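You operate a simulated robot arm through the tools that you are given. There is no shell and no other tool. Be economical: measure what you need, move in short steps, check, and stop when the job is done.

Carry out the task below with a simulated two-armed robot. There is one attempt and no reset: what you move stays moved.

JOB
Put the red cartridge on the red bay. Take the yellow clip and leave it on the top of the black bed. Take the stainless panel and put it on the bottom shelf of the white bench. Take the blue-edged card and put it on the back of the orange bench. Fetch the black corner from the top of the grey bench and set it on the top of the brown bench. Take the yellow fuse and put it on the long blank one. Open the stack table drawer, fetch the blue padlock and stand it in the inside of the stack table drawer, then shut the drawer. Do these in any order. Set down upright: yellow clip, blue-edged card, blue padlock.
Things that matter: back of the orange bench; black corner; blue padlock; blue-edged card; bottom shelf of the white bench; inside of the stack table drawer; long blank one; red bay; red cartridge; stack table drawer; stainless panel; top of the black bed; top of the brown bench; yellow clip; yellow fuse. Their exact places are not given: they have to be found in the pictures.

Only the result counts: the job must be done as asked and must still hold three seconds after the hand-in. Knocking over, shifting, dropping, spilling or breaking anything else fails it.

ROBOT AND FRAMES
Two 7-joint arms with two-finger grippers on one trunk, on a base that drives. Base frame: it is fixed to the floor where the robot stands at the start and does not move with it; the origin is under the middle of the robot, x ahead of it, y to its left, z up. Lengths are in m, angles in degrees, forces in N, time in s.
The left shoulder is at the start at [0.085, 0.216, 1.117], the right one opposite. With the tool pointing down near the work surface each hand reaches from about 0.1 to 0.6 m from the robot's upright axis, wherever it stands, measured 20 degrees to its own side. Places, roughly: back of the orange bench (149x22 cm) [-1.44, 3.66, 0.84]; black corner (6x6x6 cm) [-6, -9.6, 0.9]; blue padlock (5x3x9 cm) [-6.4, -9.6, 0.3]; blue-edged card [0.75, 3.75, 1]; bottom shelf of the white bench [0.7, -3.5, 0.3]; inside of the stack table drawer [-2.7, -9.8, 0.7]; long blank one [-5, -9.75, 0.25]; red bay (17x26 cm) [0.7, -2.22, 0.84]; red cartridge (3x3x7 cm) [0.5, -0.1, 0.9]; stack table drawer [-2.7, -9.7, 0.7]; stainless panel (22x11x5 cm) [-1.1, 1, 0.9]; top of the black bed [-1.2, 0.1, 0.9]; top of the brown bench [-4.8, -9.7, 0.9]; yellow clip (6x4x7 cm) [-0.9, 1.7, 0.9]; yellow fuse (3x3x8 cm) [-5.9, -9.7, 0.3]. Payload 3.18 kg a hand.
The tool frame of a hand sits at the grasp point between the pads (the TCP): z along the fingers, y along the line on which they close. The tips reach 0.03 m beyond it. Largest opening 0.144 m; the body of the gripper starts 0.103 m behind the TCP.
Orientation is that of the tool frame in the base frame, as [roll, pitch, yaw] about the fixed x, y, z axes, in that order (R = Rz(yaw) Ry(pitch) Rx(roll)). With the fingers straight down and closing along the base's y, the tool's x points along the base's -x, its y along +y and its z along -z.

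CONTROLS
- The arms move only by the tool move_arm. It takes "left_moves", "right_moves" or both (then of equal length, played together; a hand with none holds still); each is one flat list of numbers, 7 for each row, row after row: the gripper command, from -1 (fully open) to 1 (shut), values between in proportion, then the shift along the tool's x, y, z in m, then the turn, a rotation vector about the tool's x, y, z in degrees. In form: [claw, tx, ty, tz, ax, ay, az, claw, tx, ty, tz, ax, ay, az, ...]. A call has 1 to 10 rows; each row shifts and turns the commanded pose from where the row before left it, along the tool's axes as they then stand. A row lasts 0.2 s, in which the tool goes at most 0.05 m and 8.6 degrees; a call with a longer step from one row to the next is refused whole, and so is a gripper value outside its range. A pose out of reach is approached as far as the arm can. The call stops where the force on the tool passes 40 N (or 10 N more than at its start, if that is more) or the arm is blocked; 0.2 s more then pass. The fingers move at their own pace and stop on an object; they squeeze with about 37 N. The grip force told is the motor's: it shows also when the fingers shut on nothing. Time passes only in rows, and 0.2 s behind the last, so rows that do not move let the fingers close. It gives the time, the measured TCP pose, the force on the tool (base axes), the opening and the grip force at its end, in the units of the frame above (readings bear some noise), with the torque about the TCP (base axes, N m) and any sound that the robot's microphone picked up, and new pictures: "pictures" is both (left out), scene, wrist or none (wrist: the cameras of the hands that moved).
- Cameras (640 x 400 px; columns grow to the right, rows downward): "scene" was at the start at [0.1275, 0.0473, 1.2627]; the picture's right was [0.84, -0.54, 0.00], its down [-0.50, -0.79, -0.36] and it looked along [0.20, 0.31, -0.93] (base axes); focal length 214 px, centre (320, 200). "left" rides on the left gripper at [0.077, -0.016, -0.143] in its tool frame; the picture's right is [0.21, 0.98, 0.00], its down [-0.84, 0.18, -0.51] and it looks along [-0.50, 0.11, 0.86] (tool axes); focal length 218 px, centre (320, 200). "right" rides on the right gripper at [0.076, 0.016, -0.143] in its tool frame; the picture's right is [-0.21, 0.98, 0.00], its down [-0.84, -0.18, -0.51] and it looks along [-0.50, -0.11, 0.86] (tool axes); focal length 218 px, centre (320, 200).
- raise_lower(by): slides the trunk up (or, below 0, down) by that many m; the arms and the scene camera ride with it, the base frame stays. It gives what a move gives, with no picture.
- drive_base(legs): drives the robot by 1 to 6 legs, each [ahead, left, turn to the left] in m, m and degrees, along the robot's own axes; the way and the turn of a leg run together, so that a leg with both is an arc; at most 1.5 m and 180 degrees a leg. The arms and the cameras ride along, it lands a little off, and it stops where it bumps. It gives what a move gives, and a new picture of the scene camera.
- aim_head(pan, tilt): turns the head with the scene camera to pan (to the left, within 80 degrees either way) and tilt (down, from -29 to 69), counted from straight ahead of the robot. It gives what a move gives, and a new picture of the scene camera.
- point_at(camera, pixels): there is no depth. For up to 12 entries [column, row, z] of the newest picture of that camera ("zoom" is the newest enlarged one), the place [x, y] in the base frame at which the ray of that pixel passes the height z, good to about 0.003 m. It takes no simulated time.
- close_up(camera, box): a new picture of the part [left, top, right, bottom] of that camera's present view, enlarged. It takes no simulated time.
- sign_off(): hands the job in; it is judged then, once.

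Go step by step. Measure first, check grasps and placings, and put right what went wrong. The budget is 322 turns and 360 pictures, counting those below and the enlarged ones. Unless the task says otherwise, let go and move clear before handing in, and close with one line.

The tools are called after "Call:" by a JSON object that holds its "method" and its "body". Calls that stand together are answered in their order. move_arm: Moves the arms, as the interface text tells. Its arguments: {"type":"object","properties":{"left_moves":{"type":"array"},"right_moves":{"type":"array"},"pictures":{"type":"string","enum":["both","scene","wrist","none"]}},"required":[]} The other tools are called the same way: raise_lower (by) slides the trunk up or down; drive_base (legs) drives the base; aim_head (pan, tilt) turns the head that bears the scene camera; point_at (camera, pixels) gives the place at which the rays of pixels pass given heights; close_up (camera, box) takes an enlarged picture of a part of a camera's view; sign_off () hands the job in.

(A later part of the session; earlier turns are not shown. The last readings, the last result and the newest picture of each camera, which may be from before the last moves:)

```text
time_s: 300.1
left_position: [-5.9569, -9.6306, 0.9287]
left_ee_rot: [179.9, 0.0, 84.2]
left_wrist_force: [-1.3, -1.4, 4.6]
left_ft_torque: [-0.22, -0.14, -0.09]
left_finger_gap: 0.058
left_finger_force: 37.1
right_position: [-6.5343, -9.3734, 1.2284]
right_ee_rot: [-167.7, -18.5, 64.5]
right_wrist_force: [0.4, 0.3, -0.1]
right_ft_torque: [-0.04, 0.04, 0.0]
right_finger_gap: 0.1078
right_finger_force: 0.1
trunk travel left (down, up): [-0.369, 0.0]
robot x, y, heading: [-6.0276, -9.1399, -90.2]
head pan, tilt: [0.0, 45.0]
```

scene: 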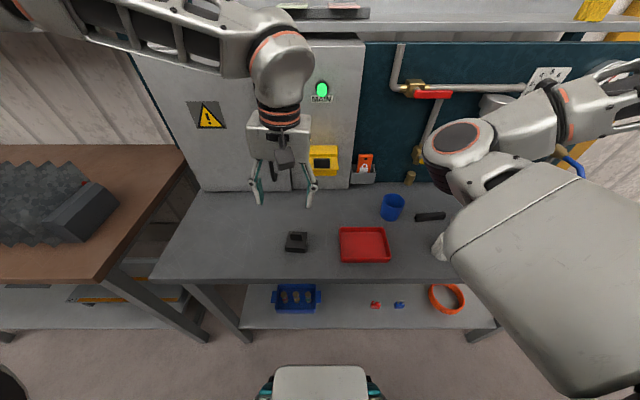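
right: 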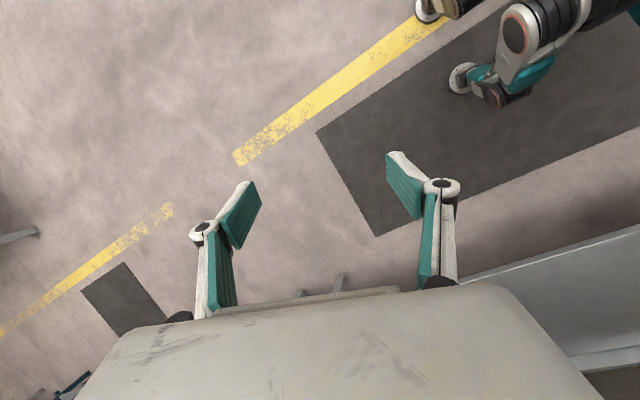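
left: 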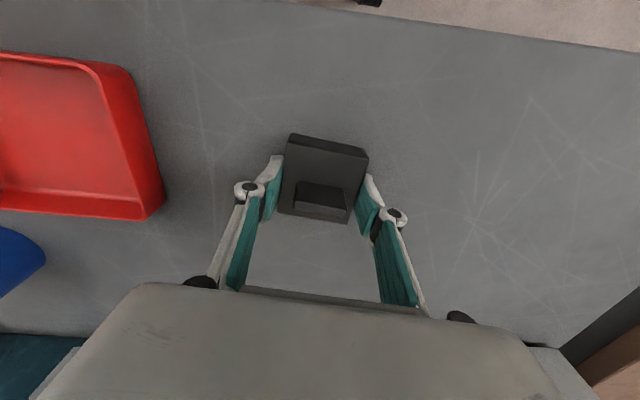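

Gripped (0.058 m). Lift, back off slightly and strafe left to the brown bench.

Call:
{"method": "move_arm", "body": {"left_moves": [1, 0, 0, -0.03, 0, 0, 0, 1, 0, 0, -0.05, 0, 0, 0, 1, 0, 0, -0.05, 0, 0, 0, 1, 0, 0, -0.05, 0, 0, 0, 1, 0.04, 0, -0.02, 0, 0, 0], "pictures": "none"}}

Call:
{"method": "drive_base", "body": {"legs": [[-0.12, 0, 0], [0, 0.75, 0]]}}

```text
time_s: 301.4
left_position: [-5.9484, -9.5892, 1.1274]
left_ee_rot: [-179.8, -0.1, 84.3]
left_wrist_force: [0.3, -0.2, 0.1]
left_ft_torque: [-0.03, 0.03, 0.0]
left_finger_gap: 0.0578
left_finger_force: 37.1
right_position: [-6.5328, -9.3725, 1.2308]
right_ee_rot: [-167.7, -18.5, 64.6]
right_wrist_force: [0.5, 0.8, 0.5]
right_ft_torque: [-0.02, 0.04, 0.01]
right_finger_gap: 0.1079
right_finger_force: 0.1
trunk travel left (down, up): [-0.369, 0.0]
robot x, y, heading: [-6.0266, -9.1345, -90.0]
head pan, tilt: [0.0, 45.0]
```

```text
time_s: 309.1
left_position: [-5.2033, -9.4749, 1.1261]
left_ee_rot: [179.8, 0.0, 84.3]
left_wrist_force: [-0.1, 0.1, 0.2]
left_ft_torque: [0.02, 0.0, 0.02]
left_finger_gap: 0.0576
left_finger_force: 37.2
right_position: [-5.7882, -9.2573, 1.2294]
right_ee_rot: [-167.7, -18.5, 64.5]
right_wrist_force: [-0.6, 0.8, 0.0]
right_ft_torque: [0.03, -0.01, 0.01]
right_finger_gap: 0.1081
right_finger_force: 0.1
trunk travel left (down, up): [-0.369, 0.0]
robot x, y, heading: [-5.2865, -9.0219, -89.9]
head pan, tilt: [0.0, 45.0]
```

scene: 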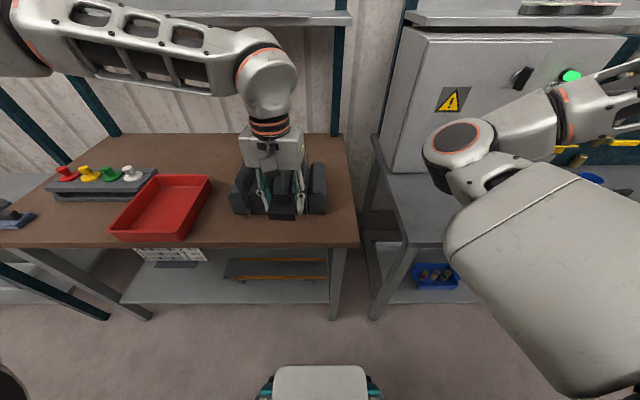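

Measure free spots on the brown bench: in front of the dark stack or between it and the red tray.

Call:
{"method": "point_at", "body": {"camera": "scene", "pixels": [[240, 215, 0.9], [320, 215, 0.9], [211, 190, 0.9], [196, 240, 0.9], [280, 243, 0.9], [327, 200, 0.9], [355, 200, 0.9], [360, 245, 0.9], [215, 150, 0.9], [340, 140, 0.9]]}}

Call:
{"method": "close_up", "body": {"camera": "scene", "box": [100, 120, 380, 320]}}

```text
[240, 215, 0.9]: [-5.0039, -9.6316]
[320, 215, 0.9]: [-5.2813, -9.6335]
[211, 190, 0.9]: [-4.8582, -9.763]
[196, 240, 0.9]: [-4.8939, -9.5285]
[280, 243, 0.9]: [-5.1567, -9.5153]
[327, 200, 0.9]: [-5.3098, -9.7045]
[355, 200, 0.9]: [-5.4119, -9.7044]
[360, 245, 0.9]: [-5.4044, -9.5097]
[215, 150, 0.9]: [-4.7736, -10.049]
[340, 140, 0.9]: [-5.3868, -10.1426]
```

```text
2.00 times, centred on (240, 220) of scene
```

zoom: 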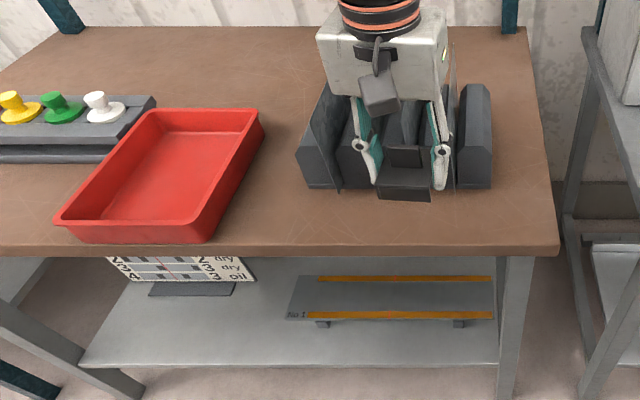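

I'll set the corner at about (-4.97,-9.58), in front between tray and stack. Strafe left 0.24 m and 0.07 m closer.

Call:
{"method": "drive_base", "body": {"legs": [[0, 0.24, 0], [0.07, 0, 0]]}}

```text
time_s: 312.5
left_position: [-4.9566, -9.545, 1.1252]
left_ee_rot: [180.0, -0.2, 84.5]
left_wrist_force: [-0.6, 0.0, 0.0]
left_ft_torque: [0.03, 0.0, 0.03]
left_finger_gap: 0.0576
left_finger_force: 36.7
right_position: [-5.5427, -9.3308, 1.2296]
right_ee_rot: [-167.6, -18.5, 64.8]
right_wrist_force: [-0.8, -0.5, -0.1]
right_ft_torque: [0.05, -0.01, -0.01]
right_finger_gap: 0.1079
right_finger_force: 0.2
trunk travel left (down, up): [-0.369, 0.0]
robot x, y, heading: [-5.0376, -9.0908, -89.5]
head pan, tilt: [0.0, 45.0]
```

scene: 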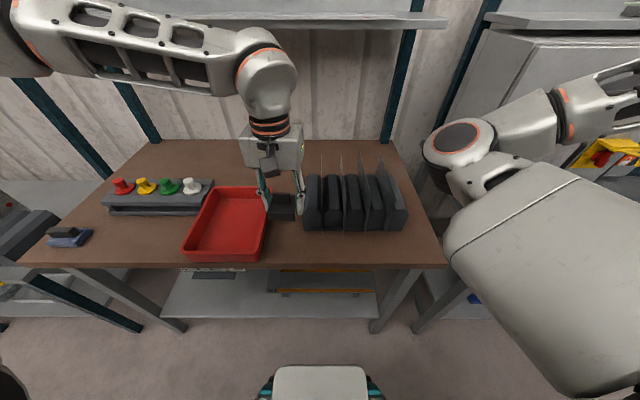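

Call:
{"method": "move_arm", "body": {"left_moves": [1, -0.015, -0.006, 0.03, 0, 0, 0, 1, -0.015, -0.006, 0.04, 0, 0, 0, 1, 0, 0, 0.04, 0, 0, 0], "pictures": "both"}}

```text
time_s: 313.3
left_position: [-4.9745, -9.5766, 1.0161]
left_ee_rot: [-179.9, -0.1, 84.5]
left_wrist_force: [-0.7, -0.3, 0.1]
left_ft_torque: [0.01, 0.0, -0.03]
left_finger_gap: 0.0575
left_finger_force: 37.4
right_position: [-5.543, -9.3289, 1.2289]
right_ee_rot: [-167.8, -18.6, 64.8]
right_wrist_force: [0.5, 0.0, 0.1]
right_ft_torque: [0.01, 0.0, -0.02]
right_finger_gap: 0.1077
right_finger_force: 0.0
trunk travel left (down, up): [-0.369, 0.0]
robot x, y, heading: [-5.0394, -9.0903, -89.7]
head pan, tilt: [0.0, 45.0]
```

scene: 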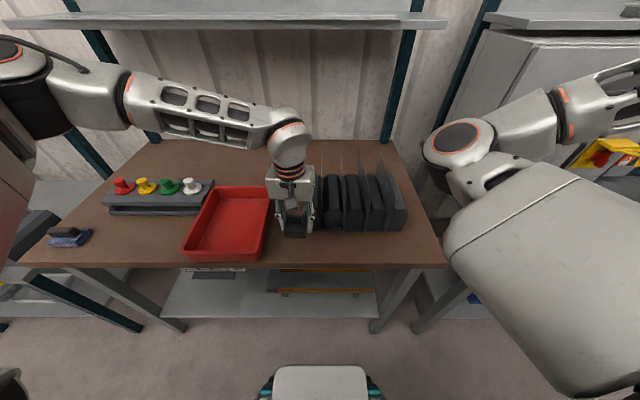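
left: 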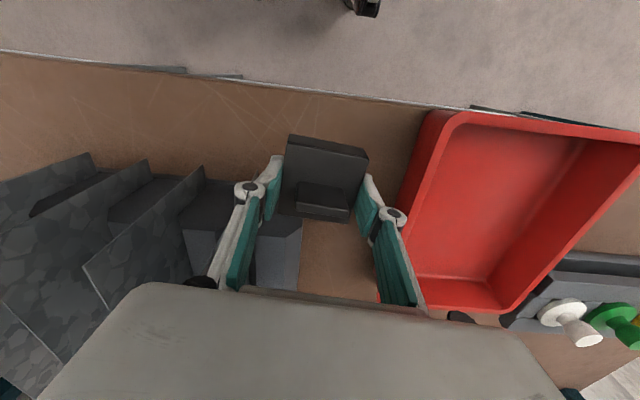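

Tight but workable; I'll move 2 cm toward the front edge and lower step by step.

Call:
{"method": "move_arm", "body": {"left_moves": [1, 0.02, -0.004, 0, 0, 0, 0, 1, 0, 0, 0.03, 0, 0, 0, 1, 0, 0, 0.03, 0, 0, 0, 1, 0, 0, 0.01, 0, 0, 0], "pictures": "both"}}

```text
time_s: 314.3
left_position: [-4.9756, -9.5514, 0.9466]
left_ee_rot: [-179.9, -0.1, 84.5]
left_wrist_force: [0.9, 0.2, 0.0]
left_ft_torque: [0.02, -0.01, -0.01]
left_finger_gap: 0.0574
left_finger_force: 37.2
right_position: [-5.5422, -9.3283, 1.2282]
right_ee_rot: [-167.7, -18.5, 64.8]
right_wrist_force: [-0.5, 0.1, 0.0]
right_ft_torque: [-0.02, -0.03, 0.0]
right_finger_gap: 0.1077
right_finger_force: 0.1
trunk travel left (down, up): [-0.369, 0.0]
robot x, y, heading: [-5.0355, -9.0924, -89.7]
head pan, tilt: [0.0, 45.0]
```

scene: 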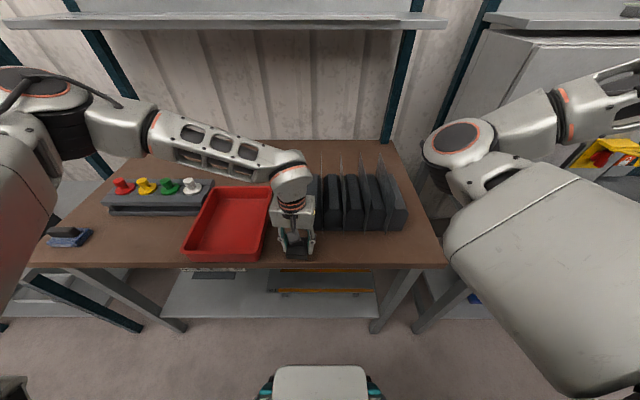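
left: 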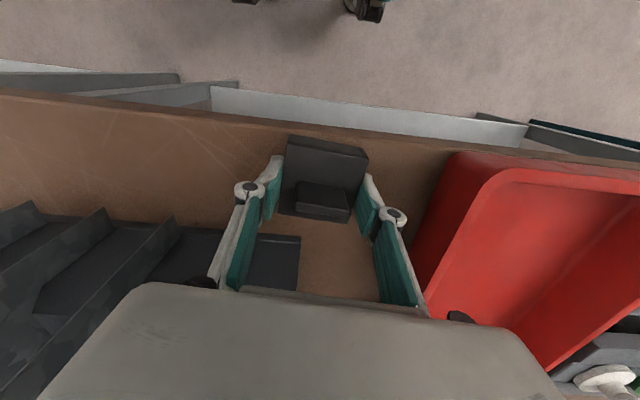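

Call:
{"method": "point_at", "body": {"camera": "left", "pixels": [[200, 117, 0.9], [420, 146, 0.9], [200, 117, 0.88], [420, 146, 0.88], [298, 236, 0.9], [300, 290, 0.9]]}}

```text
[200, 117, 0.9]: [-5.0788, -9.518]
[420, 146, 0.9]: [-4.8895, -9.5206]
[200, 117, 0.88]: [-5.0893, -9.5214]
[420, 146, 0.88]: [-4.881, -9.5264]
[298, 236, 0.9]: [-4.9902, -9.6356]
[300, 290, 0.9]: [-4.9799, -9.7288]
```

Bench edge y≈-9.519, stack front ≈-9.636: centre at -9.575. Move forward 2 cm and lower until contact.

Call:
{"method": "move_arm", "body": {"left_moves": [1, -0.02, 0, 0, 0, 0, 0, 1, 0, 0, 0.007, 0, 0, 0, 1, 0, 0, 0.004, 0, 0, 0, 1, 0, 0, 0.003, 0, 0, 0, 1, 0, 0, 0.003, 0, 0, 0], "pictures": "none"}}

```text
time_s: 315.5
left_position: [-4.9775, -9.5724, 0.9309]
left_ee_rot: [-179.9, -0.2, 84.6]
left_wrist_force: [1.4, 0.0, 4.2]
left_ft_torque: [-0.1, -0.15, 0.05]
left_finger_gap: 0.0578
left_finger_force: 37.7
right_position: [-5.5433, -9.3288, 1.2295]
right_ee_rot: [-167.7, -18.5, 64.8]
right_wrist_force: [-0.3, 0.3, 0.4]
right_ft_torque: [-0.01, 0.04, -0.02]
right_finger_gap: 0.1078
right_finger_force: 0.1
trunk travel left (down, up): [-0.369, 0.0]
robot x, y, heading: [-5.0391, -9.0914, -90.2]
head pan, tilt: [0.0, 45.0]
```

Contact beginning at z 0.931 (same bench height). One more mm or two, then open slightly and lift.

Call:
{"method": "move_arm", "body": {"left_moves": [1, 0, 0, 0.002, 0, 0, 0, 0.0, 0, 0, -0.001, 0, 0, 0, -0.05, 0, 0, 0, 0, 0, 0, -0.05, 0, 0, -0.02, 0, 0, 0, -0.05, 0, 0, -0.05, 0, 0, 0, -0.05, 0, 0, -0.05, 0, 0, 0, -0.05, 0, 0, -0.05, 0, 0, 0], "pictures": "both"}}

```text
time_s: 317.1
left_position: [-4.978, -9.5735, 1.0971]
left_ee_rot: [180.0, -0.2, 84.5]
left_wrist_force: [0.6, 0.2, -0.1]
left_ft_torque: [-0.02, 0.0, 0.0]
left_finger_gap: 0.0757
left_finger_force: 0.2
right_position: [-5.5434, -9.3288, 1.2294]
right_ee_rot: [-167.7, -18.4, 64.8]
right_wrist_force: [-0.6, 0.7, -0.1]
right_ft_torque: [-0.02, 0.03, -0.02]
right_finger_gap: 0.1078
right_finger_force: 0.2
trunk travel left (down, up): [-0.369, 0.0]
robot x, y, heading: [-5.0358, -9.0908, -89.8]
head pan, tilt: [0.0, 45.0]
```

scene: 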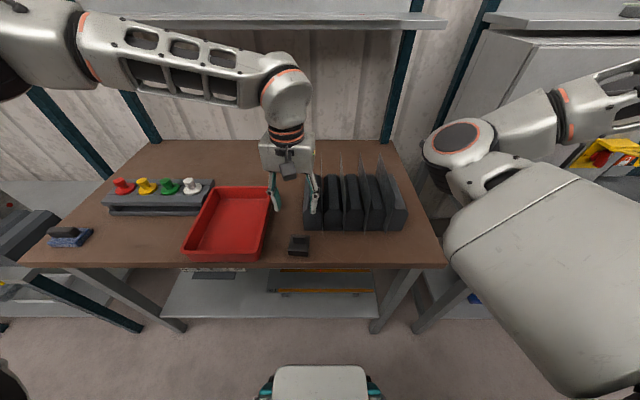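
left: 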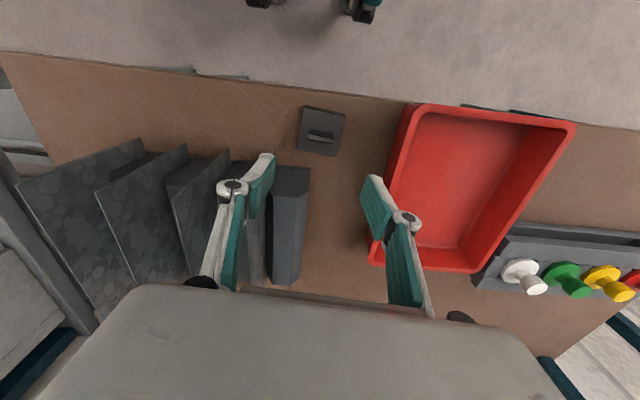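

The corner is on the brown bench. Now inspect the brown bench's bottom shelf for the "long blank one".

Call:
{"method": "drive_base", "body": {"legs": [[-0.12, -0.1, 0]]}}

Call:
{"method": "raise_lower", "body": {"by": -0.15}}

Call:
{"method": "close_up", "body": {"camera": "scene", "box": [120, 180, 440, 380]}}

```text
time_s: 318.7
left_position: [-5.0789, -9.4557, 1.0967]
left_ee_rot: [-180.0, -0.1, 84.7]
left_wrist_force: [-0.7, 0.7, -0.3]
left_ft_torque: [-0.03, -0.03, 0.0]
left_finger_gap: 0.0757
left_finger_force: 0.0
right_position: [-5.6458, -9.2114, 1.2288]
right_ee_rot: [-167.8, -18.5, 65.0]
right_wrist_force: [0.2, -0.1, 0.3]
right_ft_torque: [-0.01, 0.01, 0.0]
right_finger_gap: 0.1079
right_finger_force: 0.0
trunk travel left (down, up): [-0.369, 0.0]
robot x, y, heading: [-5.1447, -8.9711, -89.8]
head pan, tilt: [0.0, 45.0]
```

scene: 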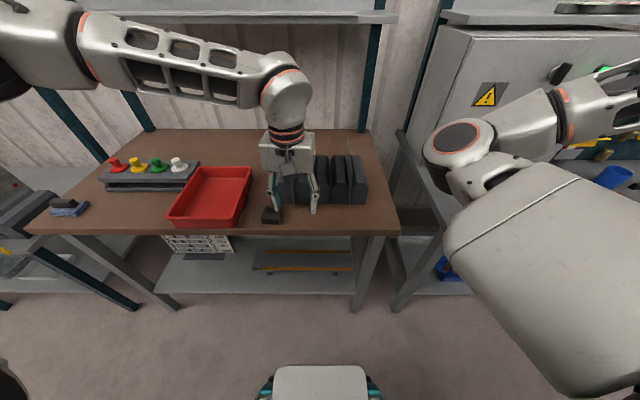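

```text
time_s: 320.4
left_position: [-5.0789, -9.4552, 0.9467]
left_ee_rot: [-179.9, 0.0, 84.5]
left_wrist_force: [-1.0, 0.1, -0.1]
left_ft_torque: [0.01, -0.03, -0.03]
left_finger_gap: 0.0759
left_finger_force: 0.0
right_position: [-5.6443, -9.2119, 1.0801]
right_ee_rot: [-167.7, -18.4, 65.1]
right_wrist_force: [-0.4, -0.6, -0.1]
right_ft_torque: [-0.01, -0.01, -0.01]
right_finger_gap: 0.1079
right_finger_force: 0.2
trunk travel left (down, up): [-0.219, 0.15]
robot x, y, heading: [-5.1433, -8.97, -89.8]
head pan, tilt: [0.0, 45.0]
```

```text
2.00 times, centred on (280, 280) of scene
```

zoom: 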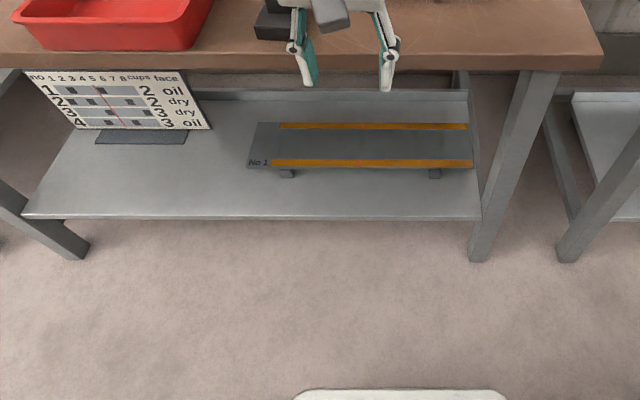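

The plate with the orange strips ("No 1") at zoom (360,147) is the long blank. Measure it and the shelf edge.

Call:
{"method": "point_at", "body": {"camera": "zoom", "pixels": [[248, 166, 0.3], [472, 168, 0.3], [258, 123, 0.3], [468, 124, 0.3], [248, 166, 0.25], [472, 168, 0.25], [258, 123, 0.25], [468, 124, 0.25], [250, 217, 0.2], [250, 217, 0.25], [250, 217, 0.3], [300, 68, 0.9]]}}

Call:
{"method": "close_up", "body": {"camera": "scene", "box": [230, 220, 370, 300]}}

```text
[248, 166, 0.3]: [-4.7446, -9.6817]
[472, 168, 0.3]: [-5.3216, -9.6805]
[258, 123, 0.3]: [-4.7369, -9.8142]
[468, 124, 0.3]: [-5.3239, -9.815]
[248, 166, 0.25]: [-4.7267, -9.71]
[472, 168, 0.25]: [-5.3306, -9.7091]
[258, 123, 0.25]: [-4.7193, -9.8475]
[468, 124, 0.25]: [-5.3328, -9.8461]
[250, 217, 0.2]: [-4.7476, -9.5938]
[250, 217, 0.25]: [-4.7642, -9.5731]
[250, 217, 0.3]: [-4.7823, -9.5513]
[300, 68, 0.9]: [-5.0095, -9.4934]
```

```text
4.57 times, centred on (300, 260) of scene
```

zoom: 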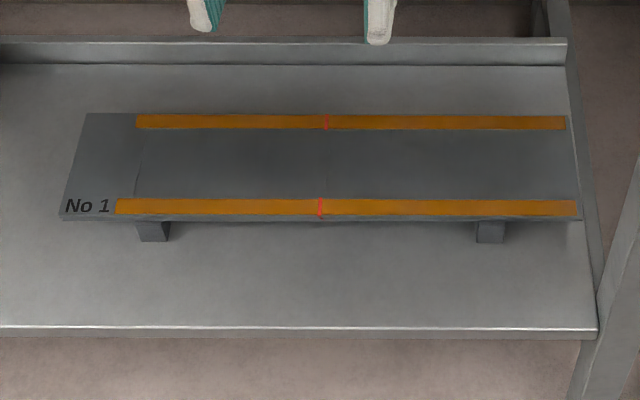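

Slab top ≈ z 0.27, y −9.69…−9.82, centre about (-5.03,-9.755). Now fetch the yellow fuse: strafe right to x≈-6.0.

Call:
{"method": "drive_base", "body": {"legs": [[-0.04, 0, 0], [0, -0.86, 0]]}}

Call:
{"method": "move_arm", "body": {"left_moves": [-0.3, 0, 0, 0, 0, -8.5, -1, -0.3, 0, 0, 0, 0, -8.5, -1, -0.3, 0, 0, 0, 0, -8.5, -1, -0.3, 0, 0, 0, 0, -8.5, -1, -0.3, 0, 0, 0, 0, -8.5, -1], "pictures": "both"}}

```text
time_s: 329.1
left_position: [-5.978, -9.4181, 0.9465]
left_ee_rot: [-180.0, -0.1, 84.4]
left_wrist_force: [-0.7, 0.5, -0.1]
left_ft_torque: [-0.03, -0.02, -0.01]
left_finger_gap: 0.0757
left_finger_force: 0.0
right_position: [-6.5423, -9.1708, 1.0789]
right_ee_rot: [-167.7, -18.5, 64.5]
right_wrist_force: [-1.0, 0.4, 0.7]
right_ft_torque: [-0.01, 0.0, 0.02]
right_finger_gap: 0.1079
right_finger_force: 0.0
trunk travel left (down, up): [-0.219, 0.15]
robot x, y, heading: [-6.0371, -8.9353, -89.9]
head pan, tilt: [0.0, 45.0]
```

scene: 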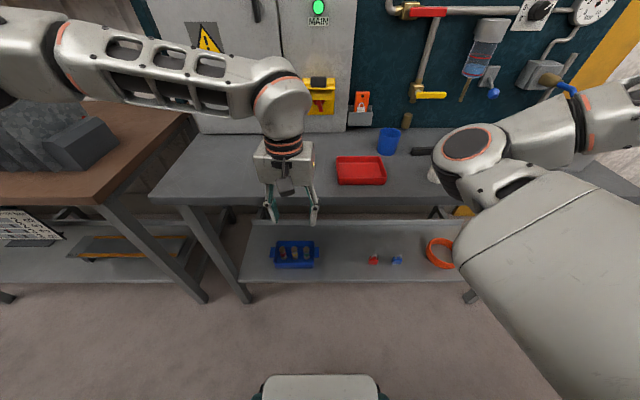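

```text
time_s: 330.3
left_position: [-5.977, -9.4182, 0.9455]
left_ee_rot: [-177.4, 42.4, 90.6]
left_wrist_force: [-0.1, 0.7, -0.6]
left_ft_torque: [-0.01, 0.0, 0.04]
left_finger_gap: 0.0937
left_finger_force: 0.1
right_position: [-6.5428, -9.17, 1.0789]
right_ee_rot: [-167.8, -18.6, 64.6]
right_wrist_force: [0.3, -0.1, -0.9]
right_ft_torque: [-0.01, 0.0, 0.0]
right_finger_gap: 0.1081
right_finger_force: 0.0
trunk travel left (down, up): [-0.219, 0.15]
robot x, y, heading: [-6.0384, -8.9305, -90.1]
head pan, tilt: [0.0, 45.0]
```

scene: 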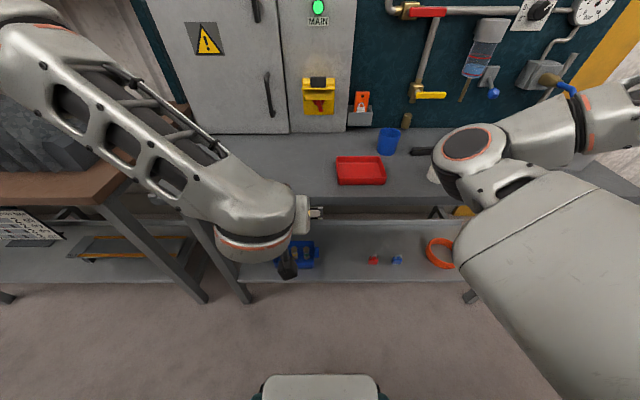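
left: 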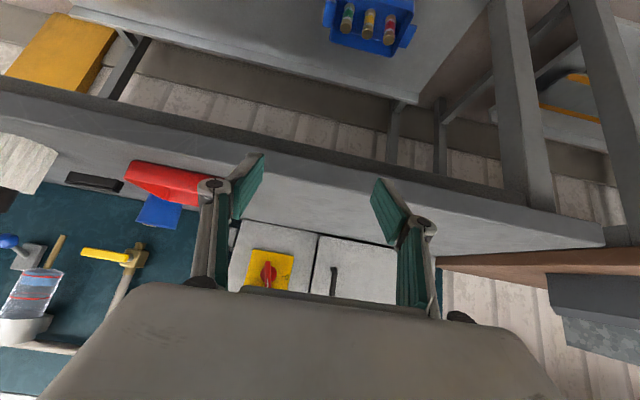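

Good pose. Lower the trunk to the bottom, in two steps.

Call:
{"method": "raise_lower", "body": {"by": -0.1}}

Call:
{"method": "raise_lower", "body": {"by": -0.11}}

```text
time_s: 331.6
left_position: [-5.977, -9.4173, 0.8474]
left_ee_rot: [-177.6, 42.5, 90.5]
left_wrist_force: [-0.2, 0.2, -0.1]
left_ft_torque: [-0.01, -0.01, 0.0]
left_finger_gap: 0.0937
left_finger_force: 0.2
right_position: [-6.5415, -9.1683, 0.9806]
right_ee_rot: [-167.8, -18.3, 64.6]
right_wrist_force: [-0.6, 0.5, -0.4]
right_ft_torque: [-0.03, 0.01, -0.02]
right_finger_gap: 0.108
right_finger_force: 0.1
trunk travel left (down, up): [-0.119, 0.25]
robot x, y, heading: [-6.0313, -8.9341, -90.0]
head pan, tilt: [0.0, 45.0]
```

```text
time_s: 333.1
left_position: [-5.9692, -9.3716, 0.6363]
left_ee_rot: [-176.9, 23.6, 90.7]
left_wrist_force: [0.9, 0.8, -0.3]
left_ft_torque: [0.03, -0.02, 0.0]
left_finger_gap: 0.0935
left_finger_force: 0.0
right_position: [-6.5284, -9.153, 0.8832]
right_ee_rot: [-167.6, -16.7, 65.6]
right_wrist_force: [-0.5, -0.2, -0.2]
right_ft_torque: [0.03, 0.02, 0.03]
right_finger_gap: 0.108
right_finger_force: 0.2
trunk travel left (down, up): [-0.009, 0.36]
robot x, y, heading: [-6.0412, -8.9338, -89.9]
head pan, tilt: [0.0, 45.0]
```

The hand dropped and tilted during the second step — perhaps the elbow touched a bench. Look left.

Call:
{"method": "aim_head", "body": {"pan": 35, "tilt": 45}}

```text
time_s: 334.1
left_position: [-5.9692, -9.3717, 0.6367]
left_ee_rot: [-176.9, 23.5, 90.8]
left_wrist_force: [-0.2, 0.2, 0.4]
left_ft_torque: [0.03, 0.01, 0.04]
left_finger_gap: 0.0936
left_finger_force: 0.1
right_position: [-6.53, -9.1515, 0.8832]
right_ee_rot: [-167.6, -16.7, 65.6]
right_wrist_force: [0.0, 0.2, 0.1]
right_ft_torque: [-0.04, 0.01, 0.04]
right_finger_gap: 0.1083
right_finger_force: 0.0
trunk travel left (down, up): [-0.009, 0.36]
robot x, y, heading: [-6.0384, -8.9326, -90.0]
head pan, tilt: [35.0, 45.0]
```

scene: 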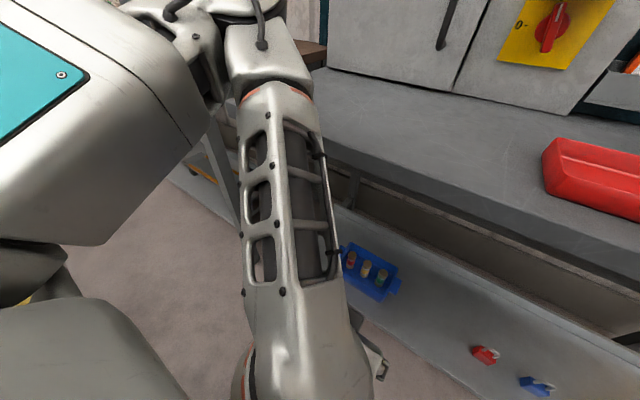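

The elbow is near the bench edge, as last time; extending the hand forward-down worked then. First measure the fuses and padlocks.

Call:
{"method": "close_up", "body": {"camera": "scene", "box": [320, 220, 480, 320]}}

Call:
{"method": "close_up", "body": {"camera": "left", "box": [160, 0, 480, 200]}}

```text
4.00 times, centred on (400, 270) of scene
```

zoom: 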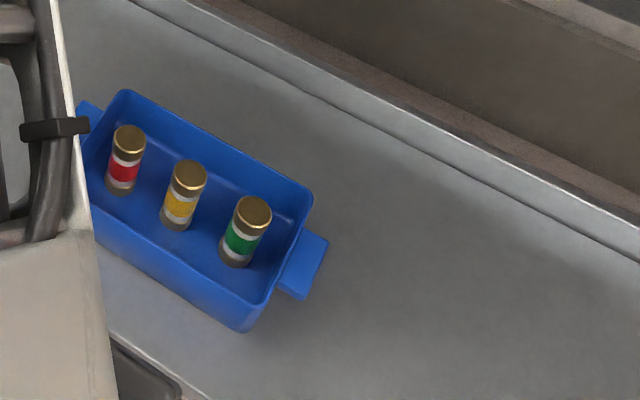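

```text
2.00 times, centred on (320, 100) of left
```

zoom: 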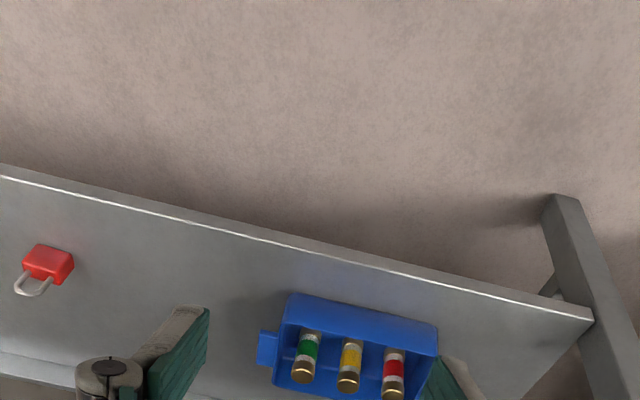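

Call:
{"method": "point_at", "body": {"camera": "zoom", "pixels": [[347, 380, 0.3], [347, 380, 0.36], [347, 380, 0.4], [302, 370, 0.36], [391, 388, 0.36]]}}

Call:
{"method": "point_at", "body": {"camera": "scene", "pixels": [[367.5, 262.5, 0.3], [367.5, 262.5, 0.36], [367.5, 262.5, 0.4], [352, 253.5, 0.36], [383, 272, 0.36], [400, 300, 0.25], [488, 350, 0.3], [535, 382, 0.3]]}}

```text
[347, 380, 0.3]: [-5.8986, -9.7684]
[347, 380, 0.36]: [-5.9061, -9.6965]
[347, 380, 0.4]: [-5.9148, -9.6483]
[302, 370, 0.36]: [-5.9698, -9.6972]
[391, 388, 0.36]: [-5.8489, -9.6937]
```

```text
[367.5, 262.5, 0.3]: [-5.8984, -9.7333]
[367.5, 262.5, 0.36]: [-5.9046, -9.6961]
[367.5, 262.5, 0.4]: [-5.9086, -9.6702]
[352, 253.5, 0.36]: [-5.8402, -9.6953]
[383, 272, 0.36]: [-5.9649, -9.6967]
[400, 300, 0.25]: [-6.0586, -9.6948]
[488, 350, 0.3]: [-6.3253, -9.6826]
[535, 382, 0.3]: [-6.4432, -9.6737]
```

The two views agree: yellow fuse top at (-5.905,-9.696,0.36), neighbours 6 cm either side. Move the hand forward-down to a pre-grasp with the tool tilted ~42°.

Call:
{"method": "move_arm", "body": {"left_moves": [0.3, -0.035, 0, 0.02, -1, -6, 0, 0.3, -0.035, 0, 0.02, -1, -6, 0, 0.3, -0.035, 0, 0.02, -1, -6, 0, 0.3, 0.008, 0.0107, 0.04, 0, 0, 0, 0.3, 0.008, 0.0107, 0.04, 0, 0, 0, 0.3, 0.008, 0.0107, 0.04, 0, 0, 0, 0.3, 0.008, 0.0107, 0.04, 0, 0, 0, 0.3, 0.008, 0.0107, 0.04, 0, 0, 0], "pictures": "wrist"}}

```text
time_s: 336.1
left_position: [-5.9491, -9.6056, 0.4939]
left_ee_rot: [179.3, 41.6, 90.6]
left_wrist_force: [-0.6, -3.0, -5.6]
left_ft_torque: [-0.12, -0.06, 0.09]
left_finger_gap: 0.0506
left_finger_force: 0.1
left hand out of reach, approached as far as the arm can: row 7, 8
right_position: [-6.5417, -9.1508, 0.8759]
right_ee_rot: [-168.4, -17.0, 65.4]
right_wrist_force: [0.0, -0.8, -0.4]
right_ft_torque: [0.12, -0.03, -0.04]
right_finger_gap: 0.1081
right_finger_force: 0.1
trunk travel left (down, up): [-0.009, 0.36]
robot x, y, heading: [-6.0408, -8.9261, -89.0]
head pan, tilt: [35.0, 45.0]
stopped in row 8 (left hand): the arm was blocked; the commanded pose is now the measured one
```

left: 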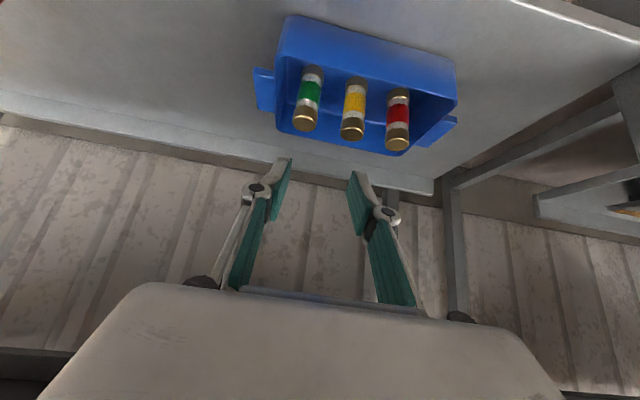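

Blocked with the base nudged a little: something on the arm touches. Look.

Call:
{"method": "aim_head", "body": {"pan": 20, "tilt": 50}}

```text
time_s: 336.8
left_position: [-5.9472, -9.6044, 0.4926]
left_ee_rot: [179.1, 41.4, 90.5]
left_wrist_force: [-0.1, -0.8, 0.6]
left_ft_torque: [0.0, -0.03, 0.04]
left_finger_gap: 0.0505
left_finger_force: 0.1
right_position: [-6.541, -9.1502, 0.8756]
right_ee_rot: [-168.5, -17.1, 65.4]
right_wrist_force: [0.5, -0.4, -0.2]
right_ft_torque: [0.02, -0.02, -0.02]
right_finger_gap: 0.1078
right_finger_force: 0.0
trunk travel left (down, up): [-0.009, 0.36]
robot x, y, heading: [-6.0411, -8.9272, -89.4]
head pan, tilt: [20.0, 50.0]
```

scene: 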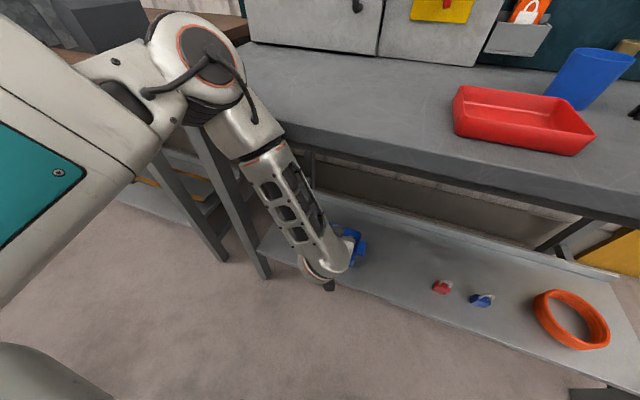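

The forearm presses on the bench's front edge. I'll retract a little, back the base 0.07 m and retry with a longer reach.

Call:
{"method": "move_arm", "body": {"left_moves": [0.3, 0, 0, -0.03, 0, 0, 0, 0.3, 0, 0, -0.03, 0, 0, 0], "pictures": "none"}}

Call:
{"method": "drive_base", "body": {"legs": [[-0.08, 0.04, -0.8]]}}

```text
time_s: 337.4
left_position: [-5.9492, -9.5674, 0.5256]
left_ee_rot: [179.5, 41.0, 90.9]
left_wrist_force: [0.8, 0.0, -0.4]
left_ft_torque: [-0.04, 0.02, -0.02]
left_finger_gap: 0.0504
left_finger_force: 0.0
right_position: [-6.537, -9.1493, 0.8777]
right_ee_rot: [-167.8, -17.1, 64.6]
right_wrist_force: [0.4, -0.8, -0.9]
right_ft_torque: [0.01, 0.01, 0.0]
right_finger_gap: 0.1078
right_finger_force: 0.1
trunk travel left (down, up): [-0.009, 0.36]
robot x, y, heading: [-6.0427, -8.9314, -90.0]
head pan, tilt: [20.0, 50.0]
```

```text
time_s: 338.5
left_position: [-5.9198, -9.4993, 0.5137]
left_ee_rot: [179.0, 39.5, 89.9]
left_wrist_force: [-0.4, -0.5, -0.8]
left_ft_torque: [0.03, -0.01, 0.0]
left_finger_gap: 0.0505
left_finger_force: 0.1
right_position: [-6.5051, -9.0861, 0.8693]
right_ee_rot: [-167.6, -18.6, 64.0]
right_wrist_force: [0.8, -0.1, -0.5]
right_ft_torque: [-0.04, 0.0, 0.0]
right_finger_gap: 0.1079
right_finger_force: 0.0
trunk travel left (down, up): [-0.009, 0.36]
robot x, y, heading: [-6.0055, -8.8533, -90.4]
head pan, tilt: [20.0, 50.0]
```

scene: 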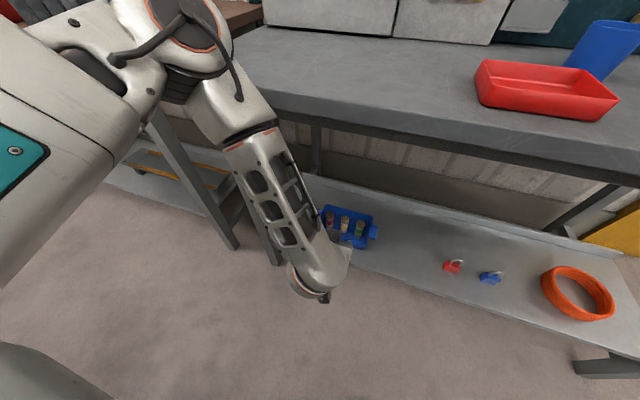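

Now there's room. Approach the pre-grasp.

Call:
{"method": "move_arm", "body": {"left_moves": [0.3, -0.0095, 0.004, 0.0405, 0, 0, 0, 0.3, -0.0095, 0.004, 0.0405, 0, 0, 0, 0.3, -0.0095, 0.004, 0.0405, 0, 0, 0, 0.3, -0.0095, 0.003, 0.0405, 0, 0, 0], "pictures": "wrist"}}

```text
time_s: 339.5
left_position: [-5.8999, -9.6301, 0.4097]
left_ee_rot: [179.0, 39.5, 89.9]
left_wrist_force: [0.0, 0.2, 0.3]
left_ft_torque: [0.06, 0.03, 0.01]
left_finger_gap: 0.0506
left_finger_force: 0.1
right_position: [-6.5058, -9.0848, 0.868]
right_ee_rot: [-167.6, -18.7, 64.1]
right_wrist_force: [0.4, 0.5, 0.1]
right_ft_torque: [0.0, -0.01, 0.01]
right_finger_gap: 0.1081
right_finger_force: 0.0
trunk travel left (down, up): [-0.009, 0.36]
robot x, y, heading: [-5.9984, -8.8496, -90.4]
head pan, tilt: [20.0, 50.0]
```

left: 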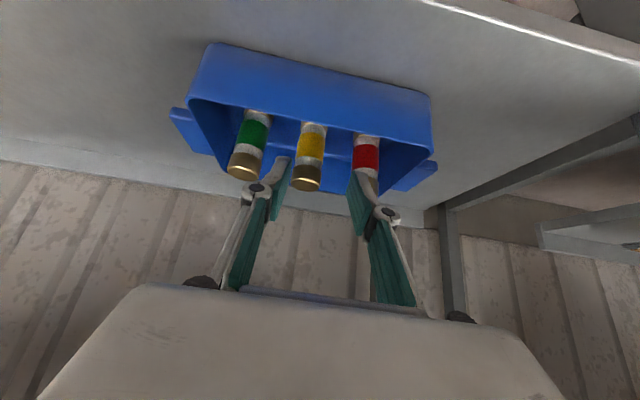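

Call:
{"method": "point_at", "body": {"camera": "left", "pixels": [[307, 184, 0.36], [243, 174, 0.36], [367, 180, 0.36], [312, 130, 0.3]]}}

Call:
{"method": "close_up", "body": {"camera": "left", "box": [200, 80, 440, 230]}}

```text
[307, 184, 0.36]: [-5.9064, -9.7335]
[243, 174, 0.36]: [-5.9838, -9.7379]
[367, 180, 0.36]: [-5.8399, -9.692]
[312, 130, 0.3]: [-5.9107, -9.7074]
```

```text
2.67 times, centred on (320, 155) of left
```

zoom: 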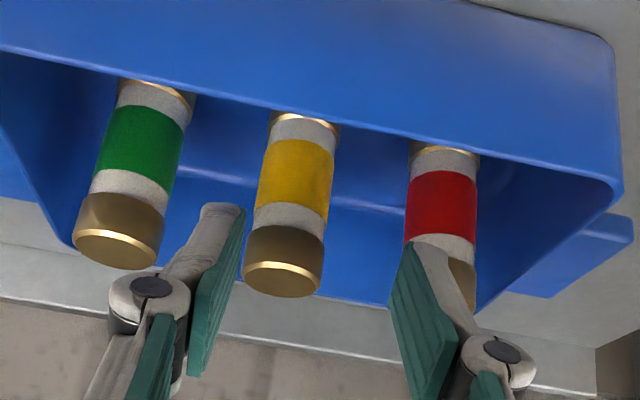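

Shift 7 mm to the right-hand side (tool −y) and advance ~8 cm onto the yellow fuse.

Call:
{"method": "move_arm", "body": {"left_moves": [0.3, 0, -0.007, 0, 0, 0, 0, 0.3, -0.002, 0, 0.026, 0, 0, 0, 0.3, -0.002, 0, 0.026, 0, 0, 0, 0.3, 0, 0, 0.026, 0, 0, 0], "pictures": "wrist"}}

Call:
{"method": "close_up", "body": {"camera": "left", "box": [200, 80, 440, 230]}}

```text
time_s: 340.5
left_position: [-5.9072, -9.6847, 0.353]
left_ee_rot: [179.1, 39.6, 89.9]
left_wrist_force: [0.2, -1.3, -0.2]
left_ft_torque: [0.0, 0.02, 0.01]
left_finger_gap: 0.0499
left_finger_force: 0.1
right_position: [-6.5053, -9.0842, 0.8682]
right_ee_rot: [-167.6, -18.8, 64.1]
right_wrist_force: [0.1, -1.1, -0.6]
right_ft_torque: [0.02, 0.0, -0.04]
right_finger_gap: 0.1082
right_finger_force: 0.1
trunk travel left (down, up): [-0.009, 0.36]
robot x, y, heading: [-6.0003, -8.8509, -90.2]
head pan, tilt: [20.0, 50.0]
```

left: 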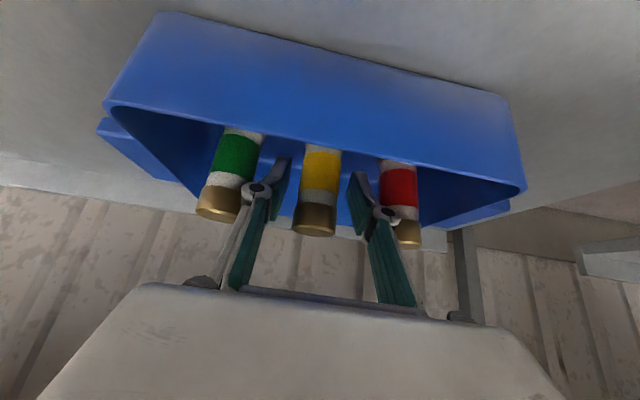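

```text
2.67 times, centred on (320, 155) of left
```

zoom: 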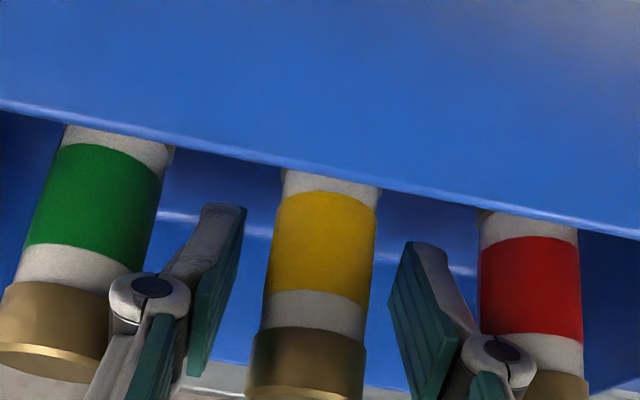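

The yellow fuse sits at TCP depth between the pads. Close.

Call:
{"method": "move_arm", "body": {"left_moves": [0.6, 0, 0, 0, 0, 0, 0, 1, 0, 0, 0, 0, 0, 0, 1, 0, 0, 0, 0, 0, 0], "pictures": "wrist"}}

```text
time_s: 341.3
left_position: [-5.9073, -9.6852, 0.3539]
left_ee_rot: [179.0, 39.6, 89.9]
left_wrist_force: [-1.1, -0.3, 0.5]
left_ft_torque: [-0.03, -0.02, 0.01]
left_finger_gap: 0.0262
left_finger_force: 37.0
right_position: [-6.5059, -9.0845, 0.8689]
right_ee_rot: [-167.6, -18.6, 64.1]
right_wrist_force: [0.3, -0.3, 0.3]
right_ft_torque: [0.0, 0.02, -0.02]
right_finger_gap: 0.1081
right_finger_force: 0.1
trunk travel left (down, up): [-0.009, 0.36]
robot x, y, heading: [-6.002, -8.8509, -90.2]
head pan, tilt: [20.0, 50.0]
```

left: 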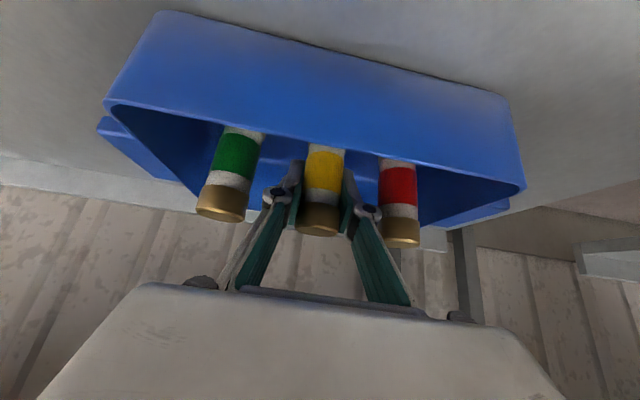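

Gripped (0.026). Lift 0.1 m straight up, then back out of the shelf.

Call:
{"method": "move_arm", "body": {"left_moves": [1, -0.0159, 0, -0.0193, 0, 0, 0, 1, -0.0159, 0, -0.0193, 0, 0, 0, 1, -0.0159, 0, -0.0193, 0, 0, 0, 1, -0.0159, 0, -0.0193, 0, 0, 0], "pictures": "wrist"}}

```text
time_s: 342.3
left_position: [-5.9094, -9.6849, 0.4539]
left_ee_rot: [179.0, 39.7, 89.8]
left_wrist_force: [0.0, 0.1, -0.8]
left_ft_torque: [-0.05, 0.0, 0.03]
left_finger_gap: 0.0263
left_finger_force: 37.5
right_position: [-6.5053, -9.0854, 0.8681]
right_ee_rot: [-167.6, -18.6, 64.1]
right_wrist_force: [-0.4, 0.4, 0.7]
right_ft_torque: [0.0, 0.02, 0.01]
right_finger_gap: 0.1076
right_finger_force: 0.1
trunk travel left (down, up): [-0.009, 0.36]
robot x, y, heading: [-5.9983, -8.8466, -90.4]
head pan, tilt: [20.0, 50.0]
```

left: 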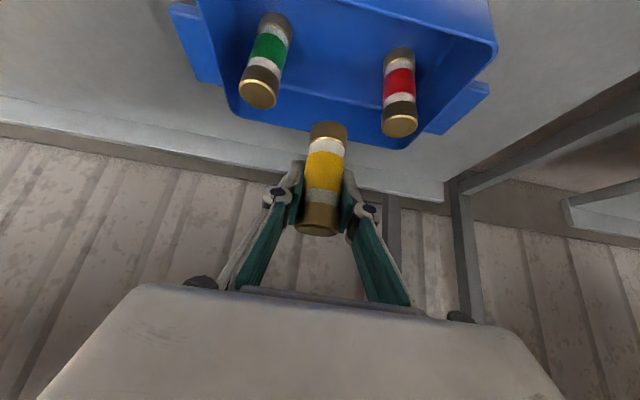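

The fuse is clear. Withdraw backward from the shelf about 0.24 m.

Call:
{"method": "move_arm", "body": {"left_moves": [1, 0.031, 0, -0.0254, 0, 0, 0, 1, 0.031, 0, -0.0254, 0, 0, 0, 1, 0.031, 0, -0.0254, 0, 0, 0, 1, 0.031, 0, -0.0254, 0, 0, 0, 1, 0.031, 0, -0.0254, 0, 0, 0, 1, 0.031, 0, -0.0254, 0, 0, 0], "pictures": "none"}}

Call:
{"method": "aim_head", "body": {"pan": 30, "tilt": 45}}

```text
time_s: 343.9
left_position: [-5.9086, -9.4753, 0.4714]
left_ee_rot: [178.3, 39.2, 93.8]
left_wrist_force: [-0.2, 0.0, -1.0]
left_ft_torque: [-0.04, -0.04, -0.04]
left_finger_gap: 0.0264
left_finger_force: 37.0
left hand out of reach, approached as far as the arm can: row 4, 5, 6
right_position: [-6.5049, -9.0859, 0.8688]
right_ee_rot: [-167.6, -18.7, 64.2]
right_wrist_force: [0.7, 0.0, -0.3]
right_ft_torque: [0.0, 0.02, 0.0]
right_finger_gap: 0.1081
right_finger_force: 0.2
trunk travel left (down, up): [-0.009, 0.36]
robot x, y, heading: [-5.9968, -8.8503, -90.1]
head pan, tilt: [20.0, 50.0]
stopped in row 6 (left hand): the arm was blocked; the commanded pose is now the measured one
```

```text
time_s: 344.7
left_position: [-5.9096, -9.4753, 0.4718]
left_ee_rot: [178.3, 39.1, 93.7]
left_wrist_force: [0.7, 0.8, -0.2]
left_ft_torque: [-0.04, 0.0, -0.03]
left_finger_gap: 0.026
left_finger_force: 36.9
right_position: [-6.5056, -9.0857, 0.8691]
right_ee_rot: [-167.6, -18.6, 64.1]
right_wrist_force: [0.4, 0.6, -0.7]
right_ft_torque: [0.0, -0.01, 0.02]
right_finger_gap: 0.1079
right_finger_force: 0.1
trunk travel left (down, up): [-0.009, 0.36]
robot x, y, heading: [-6.0008, -8.8537, -90.7]
head pan, tilt: [30.0, 45.0]
```

scene: 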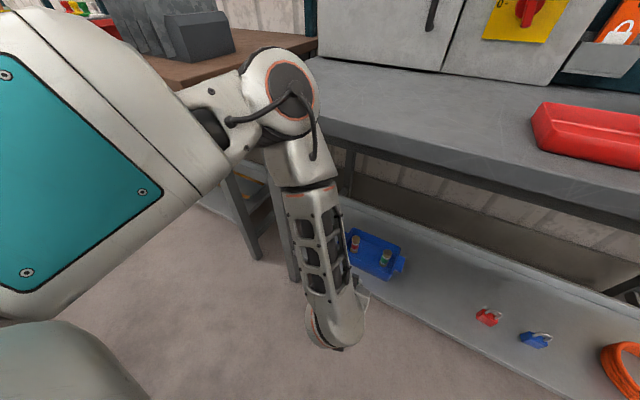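

Back 3 cm more and strafe left to bring the hand before the slab (x≈-5.05).

Call:
{"method": "drive_base", "body": {"legs": [[-0.03, 0, 0.6], [0, 0.45, 0], [0, 0.42, 0]]}}

Call:
{"method": "aim_head", "body": {"pan": 12, "tilt": 50}}

```text
time_s: 353.4
left_position: [-5.0455, -9.4505, 0.4724]
left_ee_rot: [178.4, 39.1, 93.5]
left_wrist_force: [0.5, -0.7, -0.6]
left_ft_torque: [0.0, 0.01, 0.0]
left_finger_gap: 0.0258
left_finger_force: 36.9
right_position: [-5.6385, -9.0587, 0.8692]
right_ee_rot: [-167.6, -18.6, 63.8]
right_wrist_force: [0.3, 0.1, -0.4]
right_ft_torque: [0.0, 0.05, -0.06]
right_finger_gap: 0.108
right_finger_force: 0.0
trunk travel left (down, up): [-0.009, 0.36]
robot x, y, heading: [-5.1277, -8.8258, -90.8]
head pan, tilt: [30.0, 45.0]
```

scene: 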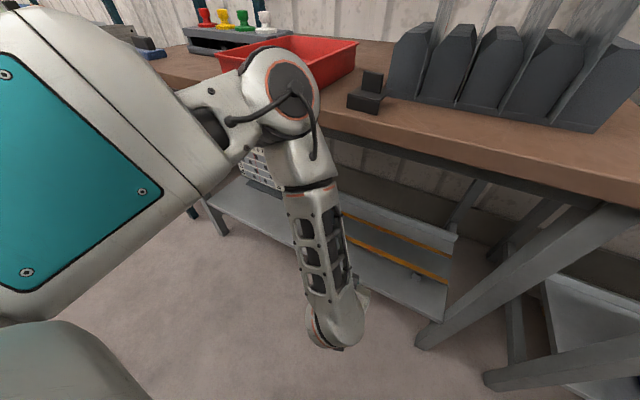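

```text
time_s: 354.2
left_position: [-5.0445, -9.4507, 0.4709]
left_ee_rot: [178.5, 39.2, 93.6]
left_wrist_force: [-0.3, -0.5, -0.7]
left_ft_torque: [-0.01, -0.01, 0.02]
left_finger_gap: 0.0264
left_finger_force: 37.3
right_position: [-5.6378, -9.0595, 0.8679]
right_ee_rot: [-167.6, -18.6, 63.8]
right_wrist_force: [0.3, 0.3, 0.3]
right_ft_torque: [0.02, 0.02, 0.0]
right_finger_gap: 0.1079
right_finger_force: 0.1
trunk travel left (down, up): [-0.009, 0.36]
robot x, y, heading: [-5.1313, -8.8283, -90.6]
head pan, tilt: [12.0, 50.0]
```

scene: 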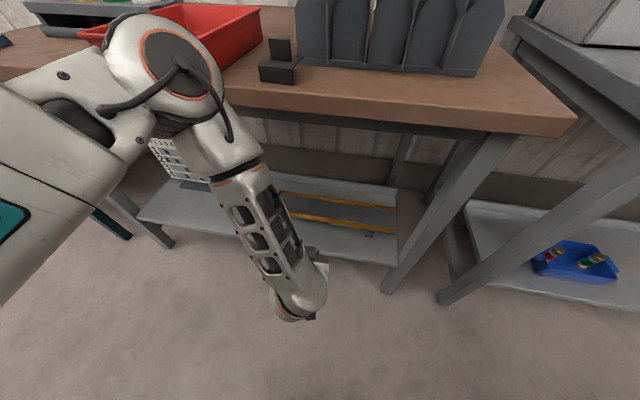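

I'll extend the hand under the bench first, then drive forward with the arm extended (so that the elbow stays low).

Call:
{"method": "move_arm", "body": {"left_moves": [1, -0.026, 0, 0.0275, 0, 0, 0, 1, -0.026, 0, 0.0275, 0, 0, 0, 1, -0.026, 0, 0.0275, 0, 0, 0, 1, -0.026, 0, 0.0275, 0, 0, 0], "pictures": "wrist"}}

```text
time_s: 355.2
left_position: [-5.0311, -9.597, 0.452]
left_ee_rot: [178.4, 39.2, 93.6]
left_wrist_force: [-0.2, -0.3, -0.9]
left_ft_torque: [-0.01, -0.02, 0.0]
left_finger_gap: 0.0262
left_finger_force: 36.6
right_position: [-5.6388, -9.0601, 0.8674]
right_ee_rot: [-167.6, -18.7, 63.7]
right_wrist_force: [-0.2, 0.1, 0.0]
right_ft_torque: [0.03, -0.01, 0.01]
right_finger_gap: 0.1079
right_finger_force: 0.1
trunk travel left (down, up): [-0.009, 0.36]
robot x, y, heading: [-5.1305, -8.825, -90.5]
head pan, tilt: [12.0, 50.0]
```

left: 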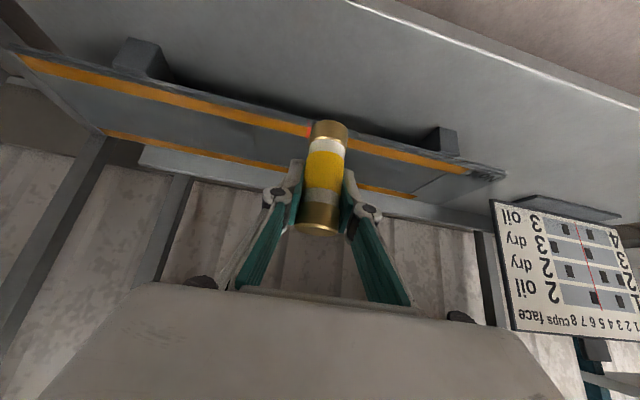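

Call:
{"method": "point_at", "body": {"camera": "left", "pixels": [[230, 103, 0.25], [230, 103, 0.27], [230, 103, 0.29], [230, 103, 0.31], [505, 174, 0.25], [505, 174, 0.27], [505, 174, 0.3], [240, 164, 0.27], [240, 164, 0.3], [520, 80, 0.2], [520, 80, 0.25]]}}

```text
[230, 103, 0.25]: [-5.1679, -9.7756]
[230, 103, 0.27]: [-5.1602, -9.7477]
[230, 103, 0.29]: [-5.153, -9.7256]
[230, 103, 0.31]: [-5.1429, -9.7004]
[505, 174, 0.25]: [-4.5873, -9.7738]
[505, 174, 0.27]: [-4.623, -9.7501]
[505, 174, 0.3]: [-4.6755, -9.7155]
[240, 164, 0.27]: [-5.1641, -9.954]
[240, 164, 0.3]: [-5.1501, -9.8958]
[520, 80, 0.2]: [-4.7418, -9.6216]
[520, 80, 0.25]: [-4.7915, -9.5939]
```

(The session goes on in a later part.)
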